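You operate a simulated robot arm through the tools that you are given. There is no shell and no other tool. Be economical: measure what you need, move in short steps, check, and stop when the job is done.

Carry out the task below with a simulated robot arm. There is one attempt and no reset: what you move stays moved.

TASK
Put the label labelled "oats" from the hooks end of the workbench on top of the empty jar and the label that says "lentils" in the white flat tray.

It is judged by the outcome, as a careful person would: the job done as asked, and still so three seconds after it is handed in. It fails if anything else is knocked over, pushed out of place, dropped, spilled or broken.

THE ROBOT
A 6-joint arm with a two-finger parallel gripper, fixed in place. Base frame: the origin is at the foot of the arm, x ahead of it, y to its left, z up; the work surface is at about z = 800. Lengths are in mm, angles in degrees, forces in N, time in s.
With the tool pointing down near the work surface it reaches from about 240 to 640 mm from the base axis. Its first joint turns from -66.0 to 66.0 degrees. Payload 2.7 kg.
Tool frame: the origin (TCP) lies between the finger pads and is the grasp point; the fingertips stand 23 mm ahead of it; z points along the fingers, y is the line along which they close. The gripper opens to 94 mm. The fingers are 38 mm wide and 10 mm thick; the gripper's body (54 by 96 mm) begins 39 mm behind the TCP.
Orientation is that of the tool frame in the base frame, as a unit quaternion [x, y, z, w]. With the fingers straight down and closing along the base's y, the tool's x points along the base's -x, its y along +y and its z along -z.

THE INTERFACE
- The arm moves only by the tool jog_arm. Its argument "moves" is text: rows parted by semicolons, each of 7 numbers parted by spaces: the turn, a rotation vector about the tool's x, y, z in degrees, then the shift along the tool's x, y, z in mm, then the gripper command, from -1 (shut) to 1 (fully open), values between in proportion. In form: wx wy wz dx dy dz jaw; .... A call has 1 to 20 rows; each row shifts and turns the commanded pose from where the row before left it, along the tool's axes as they then stand. A row lasts 0.2 s, in which the tool goes at most 50 mm and 8.6 degrees; a call with a longer step from one row to the next is refused whole, and so is a gripper value outside its range. A pose out of reach is approached as far as the arm can. The call stops where the force on the tool passes 40 N (or 10 N more than at its start, if that is more) or the arm is blocked; 0.2 s more then pass. The fingers move at their own pace (about 45 mm/s each) and stop on an object; they squeeze with about 29 N. The grip force told is the motor's: it shows also when the fingers shut on nothing. Time passes only in rows, and 0.2 s behind the last, so rows that do not move let the fingers close. It gives the time, the measured TCP pose, the force on the tool (base axes), the opening and the grip force at its end, in the units of the frame above (readings bear some noise).
- Cameras (640 x 400 px; columns grow to the right, rows downward): "scene" is fixed at [71.3, -448.7, 1392.2]; the picture's right is [0.70, -0.71, 0.00], its down [-0.48, -0.48, -0.74] and it looks along [0.52, 0.52, -0.68] (base axes); focal length 351 px, centre (320, 200). "wrist" rides on the gripper at [-39, 0, -44] in the tool frame; the picture's right is [0.00, -1.00, 0.00], its down [0.97, 0.00, -0.24] and it looks along [0.24, 0.00, 0.97] (tool axes); focal length 218 px, centre (320, 200).
- get_image(camera): a new picture of that camera. No time passes.
- probe_pixels(camera, pixels): for up to 12 pixels [column, row] of the newest picture of that camera ("zoom" is the newest enlarged one), the place [x, y, z] in the base frame of the surface seen there, good to about 2 mm, but the place of the scene camera against the robot may be out by one fixed shift of up to 12 mm in any direction. No time passes.
- zoom(camera, box): a new picture of the part [left, top, right, bottom] of that camera's present view, enlarged. No time passes.
- job_done(): hands the job in; it is judged then, once.

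Work in short steps. Measure before you move; look again where a grasp or a placing could have gone wrong, and mend it. You have 60 turns and 22 pictures in all, the two below and enlarged ones among them. Open the gripper and draw the arm clear of the work before you hand the job in, unless the task says otherwise; then end with one line.

The tools are called after "Emit:" by a JSON object that holds its "fn" and its "kwargs". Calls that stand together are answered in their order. jog_arm: Moves the arm, as the interface text tells. Its arguments: {"type":"object","properties":{"moves":{"type":"string"}},"required":["moves"]} The other tools are called the same way: get_image (camera) takes a picture; probe_pixels (camera, pixels) gives the place of the surface under pixels of a picture; zoom (camera, box) takes an enlarged picture of a part of a camera's view; job_done () hands the job in.

At the start:

```text
clock: 0.0
tcp_pos: [327.9, -121.4, 1115.1]
orientation: [0.0, 1.0, 0.0, 0.001]
ft_force: [0.6, 0.1, 1.0]
opening: 94.1
finger_force: 0.0
```

scene: 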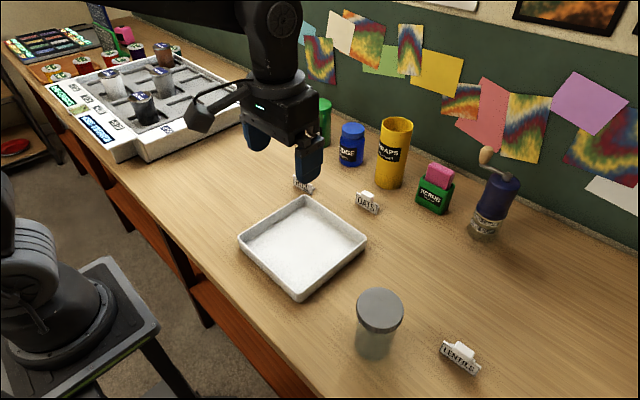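
wrist: 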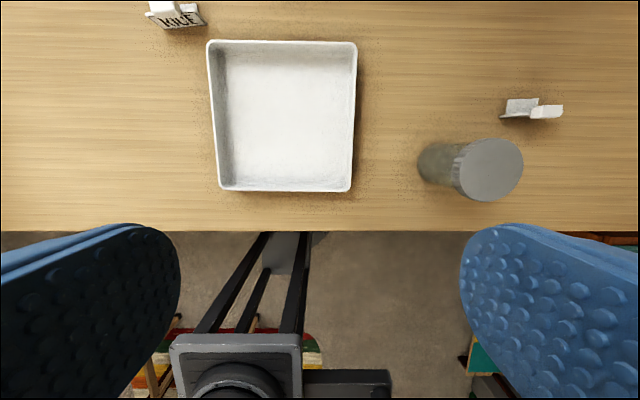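

The scene shows labels at about (303,183), (367,202) and (460,356), with a jar at (378,322). I'll zoom in to read them and look for others.

Emit:
{"fn": "zoom", "kwargs": {"camera": "scene", "box": [270, 150, 500, 390]}}

Emit:
{"fn": "zoom", "kwargs": {"camera": "scene", "box": [0, 10, 260, 170]}}

```text
1.67 times, centred on (385, 270) of scene
```

zoom: 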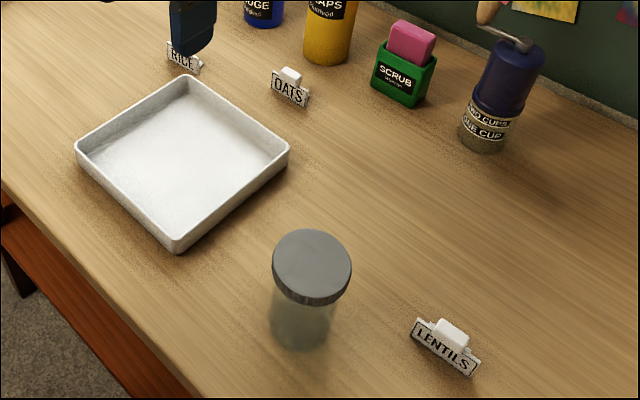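

```text
2.46 times, centred on (130, 90) of scene
```

zoom: 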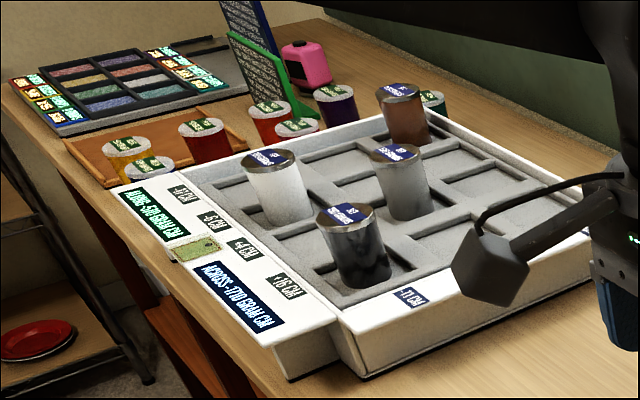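

The "oats" label is at scene (367,202) and "lentils" at (460,356). I'll probe the labels, jar and tray in a closer zoom.

Emit:
{"fn": "zoom", "kwargs": {"camera": "scene", "box": [340, 180, 400, 220]}}

Emit:
{"fn": "probe_pixels", "kwargs": {"camera": "wrist", "pixels": [[521, 106], [547, 112], [530, 118], [490, 170], [430, 165], [465, 170], [520, 170], [282, 120], [212, 45], [353, 45], [350, 188], [222, 188]]}}

Emit:
{"fn": "probe_pixels", "kwargs": {"camera": "scene", "pixels": [[367, 195], [361, 205], [374, 208], [379, 305], [378, 290], [460, 348], [445, 353], [472, 366], [305, 245], [300, 198], [302, 297], [357, 212]]}}

```text
10.00 times, centred on (370, 200) of scene
```

zoom: 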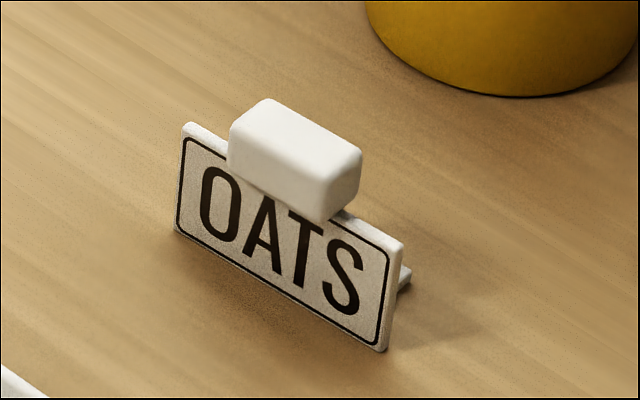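

```text
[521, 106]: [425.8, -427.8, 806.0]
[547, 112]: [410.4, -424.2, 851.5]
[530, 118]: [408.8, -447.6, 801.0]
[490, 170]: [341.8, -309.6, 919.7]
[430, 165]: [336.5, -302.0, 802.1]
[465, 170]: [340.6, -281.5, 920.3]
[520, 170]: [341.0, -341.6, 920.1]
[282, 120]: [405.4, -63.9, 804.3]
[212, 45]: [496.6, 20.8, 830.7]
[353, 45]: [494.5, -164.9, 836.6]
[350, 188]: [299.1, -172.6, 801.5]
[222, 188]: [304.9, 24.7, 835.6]
```

```text
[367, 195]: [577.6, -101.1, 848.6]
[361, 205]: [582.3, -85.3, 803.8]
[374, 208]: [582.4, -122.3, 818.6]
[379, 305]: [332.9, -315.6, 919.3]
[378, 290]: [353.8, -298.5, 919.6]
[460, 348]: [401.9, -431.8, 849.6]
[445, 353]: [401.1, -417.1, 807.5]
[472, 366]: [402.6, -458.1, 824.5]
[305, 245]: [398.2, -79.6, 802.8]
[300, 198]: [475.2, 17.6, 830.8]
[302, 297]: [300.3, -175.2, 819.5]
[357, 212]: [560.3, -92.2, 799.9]
```

Each label is an easel card with a knob on top (top about z=850), and the card lies along y. I'll move above "oats" to view it with the wrist camera.

Emit:
{"fn": "jog_arm", "kwargs": {"moves": "0 0 0 -29 2 14 1;0 0 0 -29 2 14 1;0 0 0 -29 2 14 1;0 0 0 -29 2 14 1;0 0 0 -29 2 14 1;0 0 0 -29 2 14 1;0 0 0 -29 2 14 1;0 0 0 -29 2 14 1;0 0 0 0 0 0 1"}}

Emit:
{"fn": "get_image", "kwargs": {"camera": "wrist"}}

Emit:
{"fn": "get_image", "kwargs": {"camera": "scene"}}

```text
clock: 2.0
tcp_pos: [561.0, -105.6, 1001.9]
orientation: [0.0, 1.0, 0.0, 0.001]
ft_force: [0.5, 0.2, 0.0]
opening: 94.1
finger_force: 0.0
```

```text
16 pictures are left
```

wrist: 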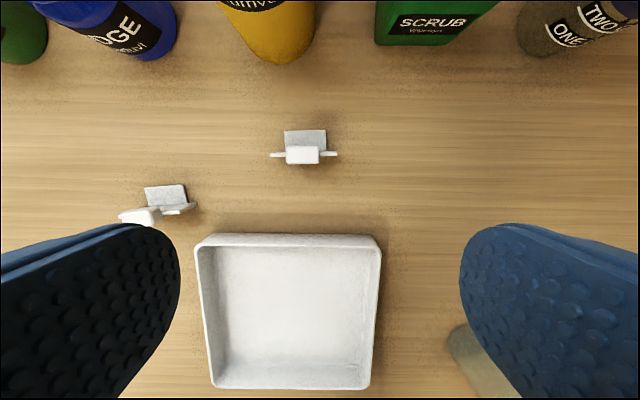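

```text
15 pictures are left
```

scene: 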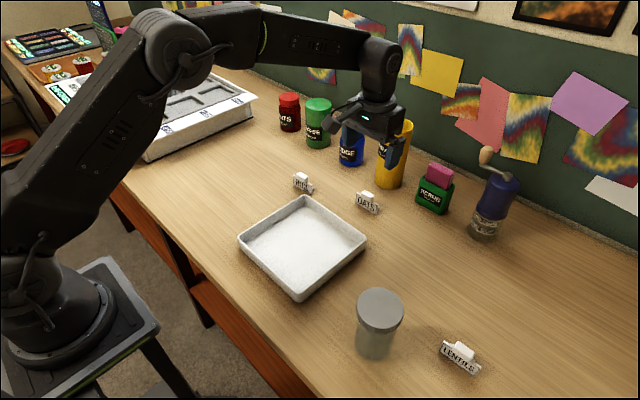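

Only one "oats" card is visible, at wrist (303,150). I'll zoom in and probe its geometry.

Emit:
{"fn": "zoom", "kwargs": {"camera": "wrist", "box": [255, 115, 351, 175]}}

Emit:
{"fn": "probe_pixels", "kwargs": {"camera": "wrist", "pixels": [[302, 155], [289, 155], [316, 155], [302, 148], [302, 162], [273, 155], [334, 154], [305, 133], [305, 142], [287, 140], [324, 140]]}}

```text
6.67 times, centred on (303, 145) of wrist
```

zoom: 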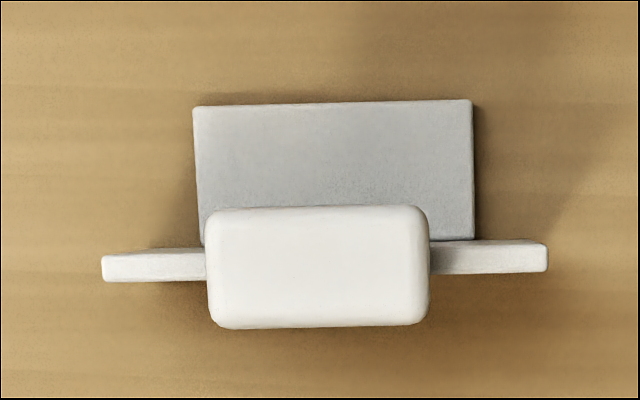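

```text
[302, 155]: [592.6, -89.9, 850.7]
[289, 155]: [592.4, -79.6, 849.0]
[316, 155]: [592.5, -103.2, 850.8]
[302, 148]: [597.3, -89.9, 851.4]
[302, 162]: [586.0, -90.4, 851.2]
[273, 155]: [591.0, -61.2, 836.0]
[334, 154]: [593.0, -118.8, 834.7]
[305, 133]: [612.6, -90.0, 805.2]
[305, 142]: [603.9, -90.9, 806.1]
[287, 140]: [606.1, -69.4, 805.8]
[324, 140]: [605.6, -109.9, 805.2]
```

The knob spans about x 585–599 and y −105 to −76, top at 851, so I'll grasp it across x with the tool turned 90° (TCP z≈845). First I'll check clearance to the canisters behind it.

Emit:
{"fn": "probe_pixels", "kwargs": {"camera": "wrist", "pixels": [[280, 61], [275, 30], [300, 8], [425, 44], [425, 8], [150, 56], [110, 30]]}}

Emit:
{"fn": "probe_pixels", "kwargs": {"camera": "scene", "pixels": [[388, 186], [410, 125], [408, 150], [352, 128], [440, 170], [430, 183], [350, 165]]}}

```text
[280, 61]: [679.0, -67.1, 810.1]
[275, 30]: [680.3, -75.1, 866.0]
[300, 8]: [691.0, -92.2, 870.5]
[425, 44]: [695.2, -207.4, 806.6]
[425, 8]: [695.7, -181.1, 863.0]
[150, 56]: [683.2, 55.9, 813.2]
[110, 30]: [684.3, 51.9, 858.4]
```

```text
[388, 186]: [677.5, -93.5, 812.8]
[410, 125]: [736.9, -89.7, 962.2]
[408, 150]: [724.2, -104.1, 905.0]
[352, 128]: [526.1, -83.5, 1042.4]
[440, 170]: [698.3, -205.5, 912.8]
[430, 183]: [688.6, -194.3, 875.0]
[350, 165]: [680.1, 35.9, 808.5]
```

Clearance to the canisters (front at x≈680) is fine. I'll rotate 90°, centre over the knob and descend to z≈905 with the jaws half open.

Emit:
{"fn": "jog_arm", "kwargs": {"moves": "0 0 8.1818 0 0 0 0.1;0 0 8.1818 0 0 0 0.1;0 0 8.1818 0 0 0 0.1;0 0 8.1818 0 0 0 0.1;0 0 8.1818 0 0 0 0.1;0 0 8.1818 0 0 0 0.1;0 0 8.1818 0 0 0 0.1;0 0 8.1818 0 0 0 0.1;0 0 8.1818 0 0 0 0.1;0 0 8.1818 0 0 0 0.1;0 0 8.1818 0 0 0 0.1;0 0 0 14.6 31 0 0.1;0 0 0 0 0 32 0.1;0 0 0 0 0 32 0.1;0 0 0 0 0 32 0.1;0 0 0 0 0 0 0.1"}}

Emit:
{"fn": "get_image", "kwargs": {"camera": "wrist"}}

```text
clock: 5.4
tcp_pos: [591.9, -92.7, 906.5]
orientation: [0.707, 0.707, 0.0, 0.0]
ft_force: [0.2, 0.2, 0.7]
opening: 51.8
finger_force: 0.1
```

```text
13 pictures are left
```

wrist: 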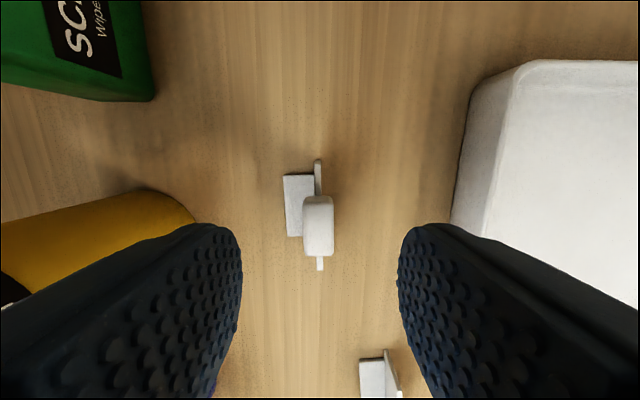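

The knob is centred between the fingers (col 318). I'll descend 61 mm to z≈845 and close.

Emit:
{"fn": "jog_arm", "kwargs": {"moves": "0 0 0 1.5 0 20 0.1;0 0 0 0 0 20 0.1;0 0 0 0 0 15 0.1;0 0 0 0 0 6 0.1;0 0 0 0 0 0 0.1;0 0 0 0 0 0 -1;0 0 0 0 0 0 -1;0 0 0 0 0 0 -1;0 0 0 0 0 0 -1;0 0 0 0 0 0 -1"}}

```text
clock: 7.6
tcp_pos: [590.7, -88.9, 847.0]
orientation: [0.707, 0.708, 0.001, 0.001]
ft_force: [0.3, -0.4, -0.8]
opening: 14.9
finger_force: 28.9
```

It's held (opening 14.9 mm, TCP 47 mm above the label's bottom). I'll lift it and carry it to near the jar (centre ≈ (341,−310), top 920), staying about 40 mm above the lid.

Emit:
{"fn": "jog_arm", "kwargs": {"moves": "0 0 0 0 0 -10 -1;0 0 0 0 0 -25 -1;0 0 0 0 0 -35 -1;0 0 0 0 0 -35 -1;0 0 0 0 0 -35 -1;0 0 0 0 0 -23 -1;0 0 0 -22 -26 0 -1;0 0 0 -22 -26 0 -1;0 0 0 -22 -26 0 -1;0 0 0 -22 -26 0 -1;0 0 0 -22 -26 0 -1;0 0 0 -22 -26 0 -1;0 0 0 -22 -26 0 -1;0 0 0 -22 -26 0 -1;0 0 0 -22 -26 0 -1;0 0 0 -22 -26 0 -1;0 0 0 0 0 0 -1;0 0 0 0 0 0 -1"}}

Emit:
{"fn": "get_image", "kwargs": {"camera": "wrist"}}

Emit:
{"fn": "zoom", "kwargs": {"camera": "scene", "box": [270, 200, 510, 390]}}

```text
clock: 11.4
tcp_pos: [331.0, -308.6, 1008.7]
orientation: [0.708, 0.707, 0.001, 0.0]
ft_force: [-0.6, 0.5, -0.3]
opening: 14.9
finger_force: 29.4
```

```text
12 pictures are left
```

wrist: 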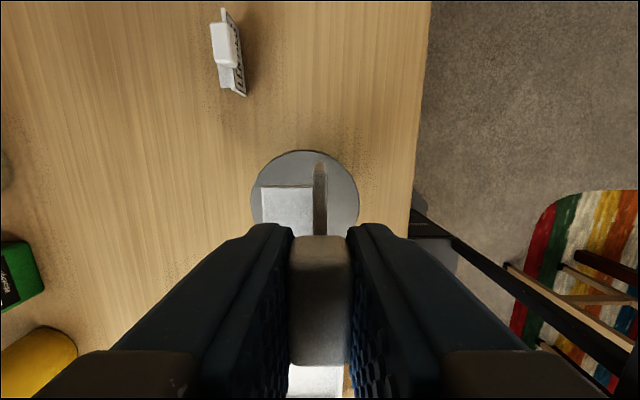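

```text
2.11 times, centred on (390, 295) of scene
```

zoom: 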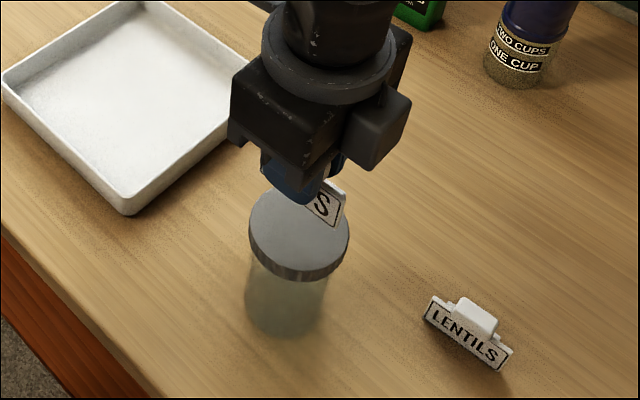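

I'll probe the lid edges and the held label in this wrist view to confirm alignment.

Emit:
{"fn": "probe_pixels", "kwargs": {"camera": "wrist", "pixels": [[254, 200], [355, 200], [304, 153], [285, 190], [265, 200], [319, 168], [265, 220], [338, 175], [231, 45], [222, 32], [240, 85], [224, 12]]}}

```text
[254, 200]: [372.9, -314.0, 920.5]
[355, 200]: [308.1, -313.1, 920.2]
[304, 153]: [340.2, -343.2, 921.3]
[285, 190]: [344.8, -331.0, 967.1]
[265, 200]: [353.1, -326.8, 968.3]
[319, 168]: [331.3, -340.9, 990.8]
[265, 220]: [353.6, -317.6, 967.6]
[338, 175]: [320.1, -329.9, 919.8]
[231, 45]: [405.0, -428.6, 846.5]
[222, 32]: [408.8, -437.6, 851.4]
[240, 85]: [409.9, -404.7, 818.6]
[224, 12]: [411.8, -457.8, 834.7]
```

Lid centre is about (340.5,−310), and the label's footprint (x 328–356, y −341 to −281) is centred on it. I'll lower it about 41 mm gently.

Emit:
{"fn": "jog_arm", "kwargs": {"moves": "0 0 0 0 0 15 -1;0 0 0 0 0 13 -1;0 0 0 0 0 6 -1;0 0 0 0 0 3 -1;0 0 0 0 0 1.5 -1;0 0 0 0 0 1 -1;0 0 0 0 0 0 -1;0 0 0 0 0 0 -1"}}

```text
clock: 13.2
tcp_pos: [330.7, -310.8, 970.2]
orientation: [0.708, 0.707, 0.001, 0.001]
ft_force: [0.4, 0.6, -0.8]
opening: 15.0
finger_force: 28.9
```

No contact yet. I'll go on in 1 mm steps.

Emit:
{"fn": "jog_arm", "kwargs": {"moves": "0 0 0 0 0 1 -1;0 0 0 0 0 0 -1;0 0 0 0 0 1 -1;0 0 0 0 0 0 -1"}}

```text
clock: 14.2
tcp_pos: [331.2, -309.7, 968.3]
orientation: [0.707, 0.707, 0.0, 0.001]
ft_force: [0.6, -0.6, -0.8]
opening: 14.8
finger_force: 28.8
```

Emit:
{"fn": "jog_arm", "kwargs": {"moves": "0 0 0 0 0 0.7 -1;0 0 0 0 0 0 -1;0 0 0 0 0 0 -1"}}

Emit:
{"fn": "zoom", "kwargs": {"camera": "scene", "box": [340, 260, 420, 310]}}

```text
clock: 15.0
tcp_pos: [330.7, -309.5, 965.8]
orientation: [0.707, 0.707, 0.0, 0.001]
ft_force: [0.9, -0.4, -0.1]
opening: 14.8
finger_force: 29.4
```

```text
8.00 times, centred on (380, 285) of scene
```

zoom: 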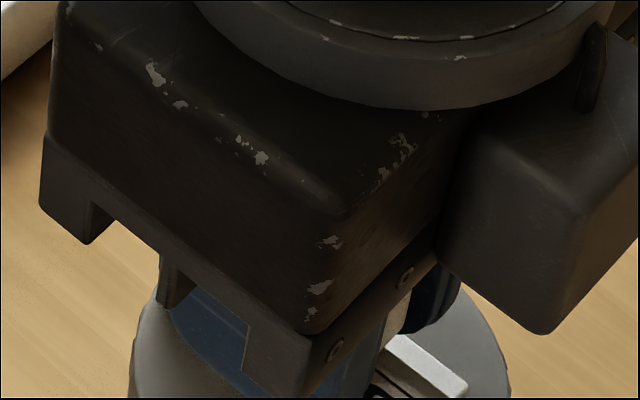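

Still no clear contact force. I'll continue in small steps.

Emit:
{"fn": "jog_arm", "kwargs": {"moves": "0 0 0 0 0 0.6 -1;0 0 0 0 0 0 -1;0 0 0 0 0 0 -1"}}

```text
clock: 15.8
tcp_pos: [331.2, -310.5, 965.5]
orientation: [0.708, 0.707, 0.001, 0.001]
ft_force: [0.4, -0.4, -0.5]
opening: 14.8
finger_force: 29.3
```

Emit:
{"fn": "jog_arm", "kwargs": {"moves": "0 0 0 0 0 0.6 -1;0 0 0 0 0 0 -1;0 0 0 0 0 0 -1"}}

Emit:
{"fn": "get_image", "kwargs": {"camera": "wrist"}}

```text
clock: 16.6
tcp_pos: [332.4, -308.6, 965.0]
orientation: [0.707, 0.707, 0.0, 0.001]
ft_force: [0.1, -0.3, 2.0]
opening: 15.0
finger_force: 29.3
```

```text
9 pictures are left
```

wrist: 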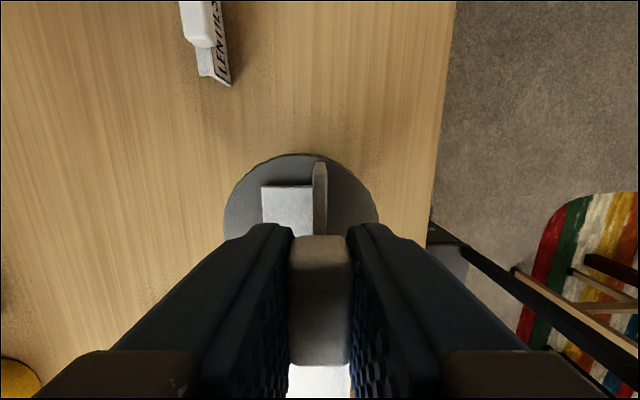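

Contact is showing (Fz ≈ 2 N) and the label is centred on the lid. I'll release a little, then rise straight up.

Emit:
{"fn": "jog_arm", "kwargs": {"moves": "0 0 0 0 0 0 -0.4;0 0 0 0 0 0 -0.4;0 0 0 0 0 0 -0.3;0 0 0 0 0 0 -0.3;0 0 0 0 0 -5 -0.3;0 0 0 0 0 -15 -0.3;0 0 0 0 0 -25 -0.3;0 0 0 0 0 -30 -0.3;0 0 0 0 0 0 -0.3"}}

Emit:
{"fn": "get_image", "kwargs": {"camera": "wrist"}}

```text
clock: 18.6
tcp_pos: [330.1, -309.7, 1040.8]
orientation: [0.707, 0.707, 0.001, 0.0]
ft_force: [0.3, -0.2, 0.5]
opening: 33.0
finger_force: 0.1
```

```text
8 pictures are left
```

wrist: 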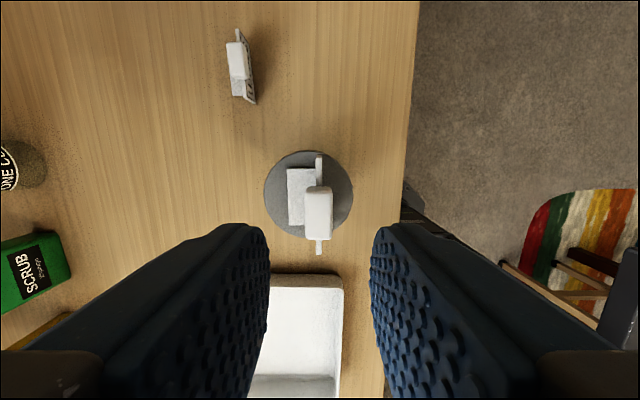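

"Oats" stands on the lid. Next I'll move above "lentils" (knob near (406,−430)), jaws half open, at z≈940.

Emit:
{"fn": "jog_arm", "kwargs": {"moves": "0 0 0 -30 19 0 0.1;0 0 0 -30 19 0 0.1;0 0 0 -30 19 0 0.1;0 0 0 -30 19 0 0.1;0 0 0 0 0 35 0.1;0 0 0 0 0 35 0.1;0 0 0 0 0 30 0.1;0 0 0 0 0 0 0.1;0 0 0 0 0 0 0.1"}}

Emit:
{"fn": "get_image", "kwargs": {"camera": "wrist"}}

```text
clock: 20.6
tcp_pos: [406.0, -431.1, 943.2]
orientation: [0.707, 0.707, 0.001, 0.0]
ft_force: [0.6, -0.1, 0.2]
opening: 51.7
finger_force: 0.2
```

```text
7 pictures are left
```

wrist: 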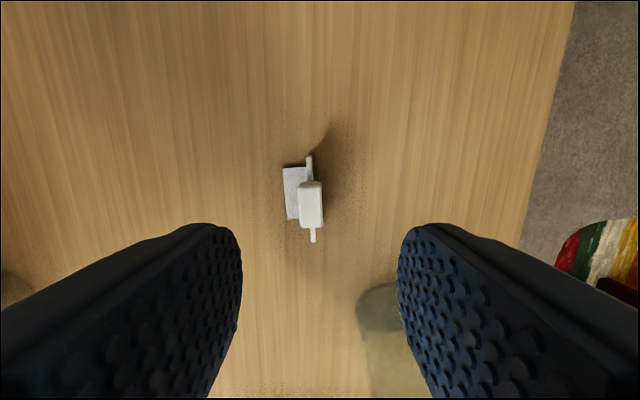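

Emit:
{"fn": "zoom", "kwargs": {"camera": "wrist", "box": [262, 145, 358, 250]}}

Emit:
{"fn": "probe_pixels", "kwargs": {"camera": "wrist", "pixels": [[311, 185], [311, 205], [312, 224], [301, 200], [322, 200], [302, 220], [321, 220], [309, 160], [313, 238], [290, 172], [292, 210]]}}

```text
3.81 times, centred on (310, 198) of wrist
```

zoom: 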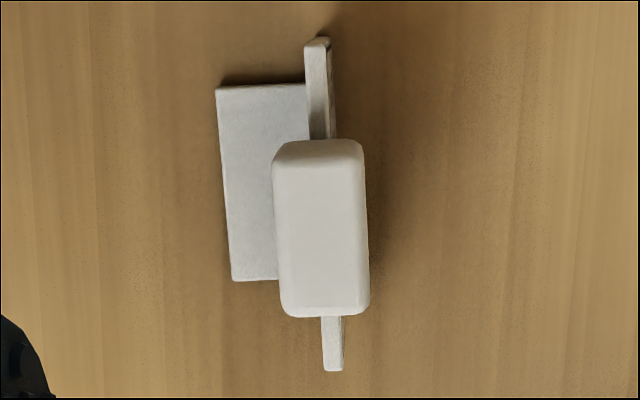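

```text
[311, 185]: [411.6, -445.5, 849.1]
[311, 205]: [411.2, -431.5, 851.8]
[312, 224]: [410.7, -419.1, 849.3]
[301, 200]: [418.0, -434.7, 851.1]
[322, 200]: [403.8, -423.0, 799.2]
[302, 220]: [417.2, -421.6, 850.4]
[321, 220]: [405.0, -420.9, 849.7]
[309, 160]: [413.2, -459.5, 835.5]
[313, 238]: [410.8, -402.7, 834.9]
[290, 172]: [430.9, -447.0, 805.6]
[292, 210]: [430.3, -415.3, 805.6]
```

The knob centre is (411,−432) and tilted about 2.4°. I'll align, descend 96 mm and grasp.

Emit:
{"fn": "jog_arm", "kwargs": {"moves": "0 0 0 -1 5 0 0.1;0 0 -2.4 0 0 0 0.1;0 0 0 0 0 30 0.1;0 0 0 0 0 30 0.1;0 0 0 0 0 20 0.1;0 0 0 0 0 11 0.1;0 0 0 0 0 5 0.1;0 0 0 0 0 0 0.1;0 0 0 0 0 0 -1;0 0 0 0 0 0 -1;0 0 0 0 0 0 -1;0 0 0 0 0 0 -1;0 0 0 0 0 0 -1"}}

```text
clock: 23.4
tcp_pos: [411.5, -430.4, 846.4]
orientation: [0.691, 0.722, 0.001, 0.0]
ft_force: [-0.9, 0.6, 0.1]
opening: 15.1
finger_force: 29.1
```

Held (15.1 mm). I'll lift to z≈1046 and carry it over the tray centre at about (398,−75).

Emit:
{"fn": "jog_arm", "kwargs": {"moves": "0 0 0 0 0 -10 -1;0 0 0 0 0 -30 -1;0 0 0 0 0 -40 -1;0 0 0 0 0 -40 -1;0 0 0 0 0 -40 -1;0 0 0 0 0 -40 -1;0 0 0 25 0 0 -1;0 0 0 35 0 0 -1;0 0 0 40 0 0 -1;0 0 0 40 0 0 -1;0 0 0 40 0 0 -1;0 0 0 40 0 0 -1;0 0 0 40 0 0 -1;0 0 0 40 0 0 -1;0 0 0 35 0 0 -1;0 0 0 20 0 0 -1;0 0 0 0 0 0 -1;0 0 0 0 0 0 -1"}}

Emit:
{"fn": "get_image", "kwargs": {"camera": "scene"}}

```text
clock: 27.2
tcp_pos: [398.4, -78.5, 1046.1]
orientation: [0.692, 0.722, 0.0, 0.0]
ft_force: [0.0, 0.6, -0.1]
opening: 14.9
finger_force: 29.1
```

```text
5 pictures are left
```

scene: 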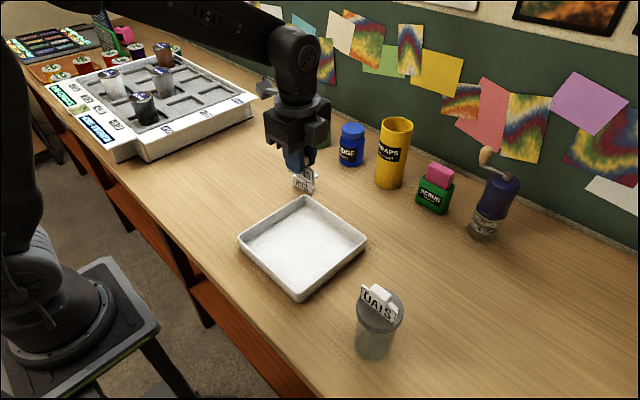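

Oats is steady on the jar and lentils is over the tray. I'll lower it to about z=853.

Emit:
{"fn": "jog_arm", "kwargs": {"moves": "0 0 0 0 0 40 -1;0 0 0 0 0 40 -1;0 0 0 0 0 40 -1;0 0 0 0 0 35 -1;0 0 0 0 0 20 -1;0 0 0 0 0 12 -1;0 0 0 0 0 5 -1;0 0 0 0 0 0 -1;0 0 0 0 0 0 -1"}}

```text
clock: 29.2
tcp_pos: [397.5, -76.1, 851.1]
orientation: [0.692, 0.722, 0.001, 0.001]
ft_force: [-0.6, 0.3, -0.3]
opening: 14.8
finger_force: 29.2
```

Emit:
{"fn": "jog_arm", "kwargs": {"moves": "0 0 0 0 0 0.8 -1;0 0 0 0 0 0 -1;0 0 0 0 0 0 -1"}}

```text
clock: 30.0
tcp_pos: [397.1, -76.2, 851.7]
orientation: [0.692, 0.722, 0.001, 0.0]
ft_force: [1.0, -0.3, -0.6]
opening: 14.7
finger_force: 28.4
```

Emit:
{"fn": "jog_arm", "kwargs": {"moves": "0 0 0 0 0 0.8 -1;0 0 0 0 0 0 -1;0 0 0 0 0 0 -1"}}

```text
clock: 30.8
tcp_pos: [396.7, -75.2, 850.3]
orientation: [0.692, 0.722, 0.001, 0.001]
ft_force: [-0.8, -0.3, 0.7]
opening: 14.6
finger_force: 28.6
```

Emit:
{"fn": "jog_arm", "kwargs": {"moves": "0 0 0 0 0 0.7 -1;0 0 0 0 0 0 -1;0 0 0 0 0 0 -1"}}

```text
clock: 31.6
tcp_pos: [397.4, -75.3, 850.0]
orientation: [0.692, 0.722, 0.001, 0.001]
ft_force: [-0.2, 0.0, 0.4]
opening: 14.8
finger_force: 28.5
```

Emit:
{"fn": "jog_arm", "kwargs": {"moves": "0 0 0 0 0 0.7 -1;0 0 0 0 0 0 -1;0 0 0 0 0 0 -1"}}

```text
clock: 32.4
tcp_pos: [397.4, -74.7, 849.7]
orientation: [0.692, 0.722, 0.0, 0.0]
ft_force: [-0.1, -0.5, 0.6]
opening: 15.1
finger_force: 28.9
```

Emit:
{"fn": "jog_arm", "kwargs": {"moves": "0 0 0 0 0 0.7 -1;0 0 0 0 0 0 -1;0 0 0 0 0 0 -1"}}

```text
clock: 33.2
tcp_pos: [397.6, -74.9, 849.7]
orientation: [0.692, 0.722, 0.001, 0.001]
ft_force: [-3.3, -2.1, 17.3]
opening: 15.0
finger_force: 29.7
```

Contact with the tray floor (17 N). I'll ease off slightly, release, rise and look.

Emit:
{"fn": "jog_arm", "kwargs": {"moves": "0 0 0 0 0 -0.5 -1;0 0 0 0 0 0 -0.4;0 0 0 0 0 0 -0.4;0 0 0 0 0 0 -0.3;0 0 0 0 0 0 -0.3;0 0 0 0 0 -5 -0.3;0 0 0 0 0 -15 -0.3;0 0 0 0 0 -30 -0.3;0 0 0 0 0 -40 -0.3;0 0 0 0 0 -40 0;0 0 0 0 0 -40 0;0 0 0 0 0 -30 0.5;0 0 0 0 0 0 1;0 0 0 0 0 0 1"}}

Emit:
{"fn": "get_image", "kwargs": {"camera": "scene"}}

Emit:
{"fn": "get_image", "kwargs": {"camera": "wrist"}}

```text
clock: 36.2
tcp_pos: [396.7, -74.2, 1050.4]
orientation: [0.692, 0.722, 0.0, 0.0]
ft_force: [-0.7, 0.6, -1.2]
opening: 94.0
finger_force: 0.1
```

```text
4 pictures are left
```

scene: 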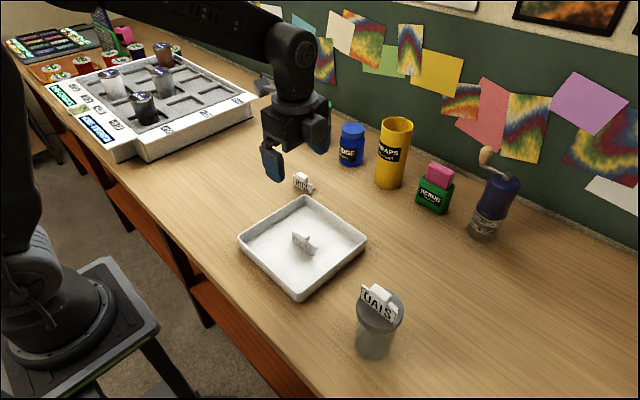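

```text
3 pictures are left
```

wrist: 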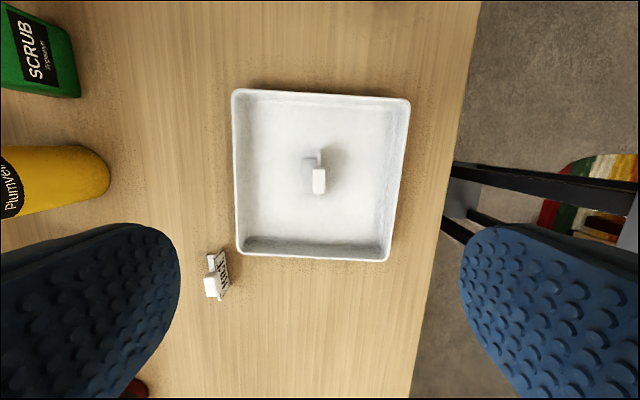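

Both labels are standing in place, nothing else has moved, and the gripper is open about 200 mm above the tray. I'm handing in.

Emit:
{"fn": "job_done", "kwargs": {}}

```text
The job is handed in.
```

The "oats" label is standing on top of the empty jar and the "lentils" label is standing in the white tray. Only one "oats" label was in view, so I took it as the one you meant, though I never saw the hooks themselves.
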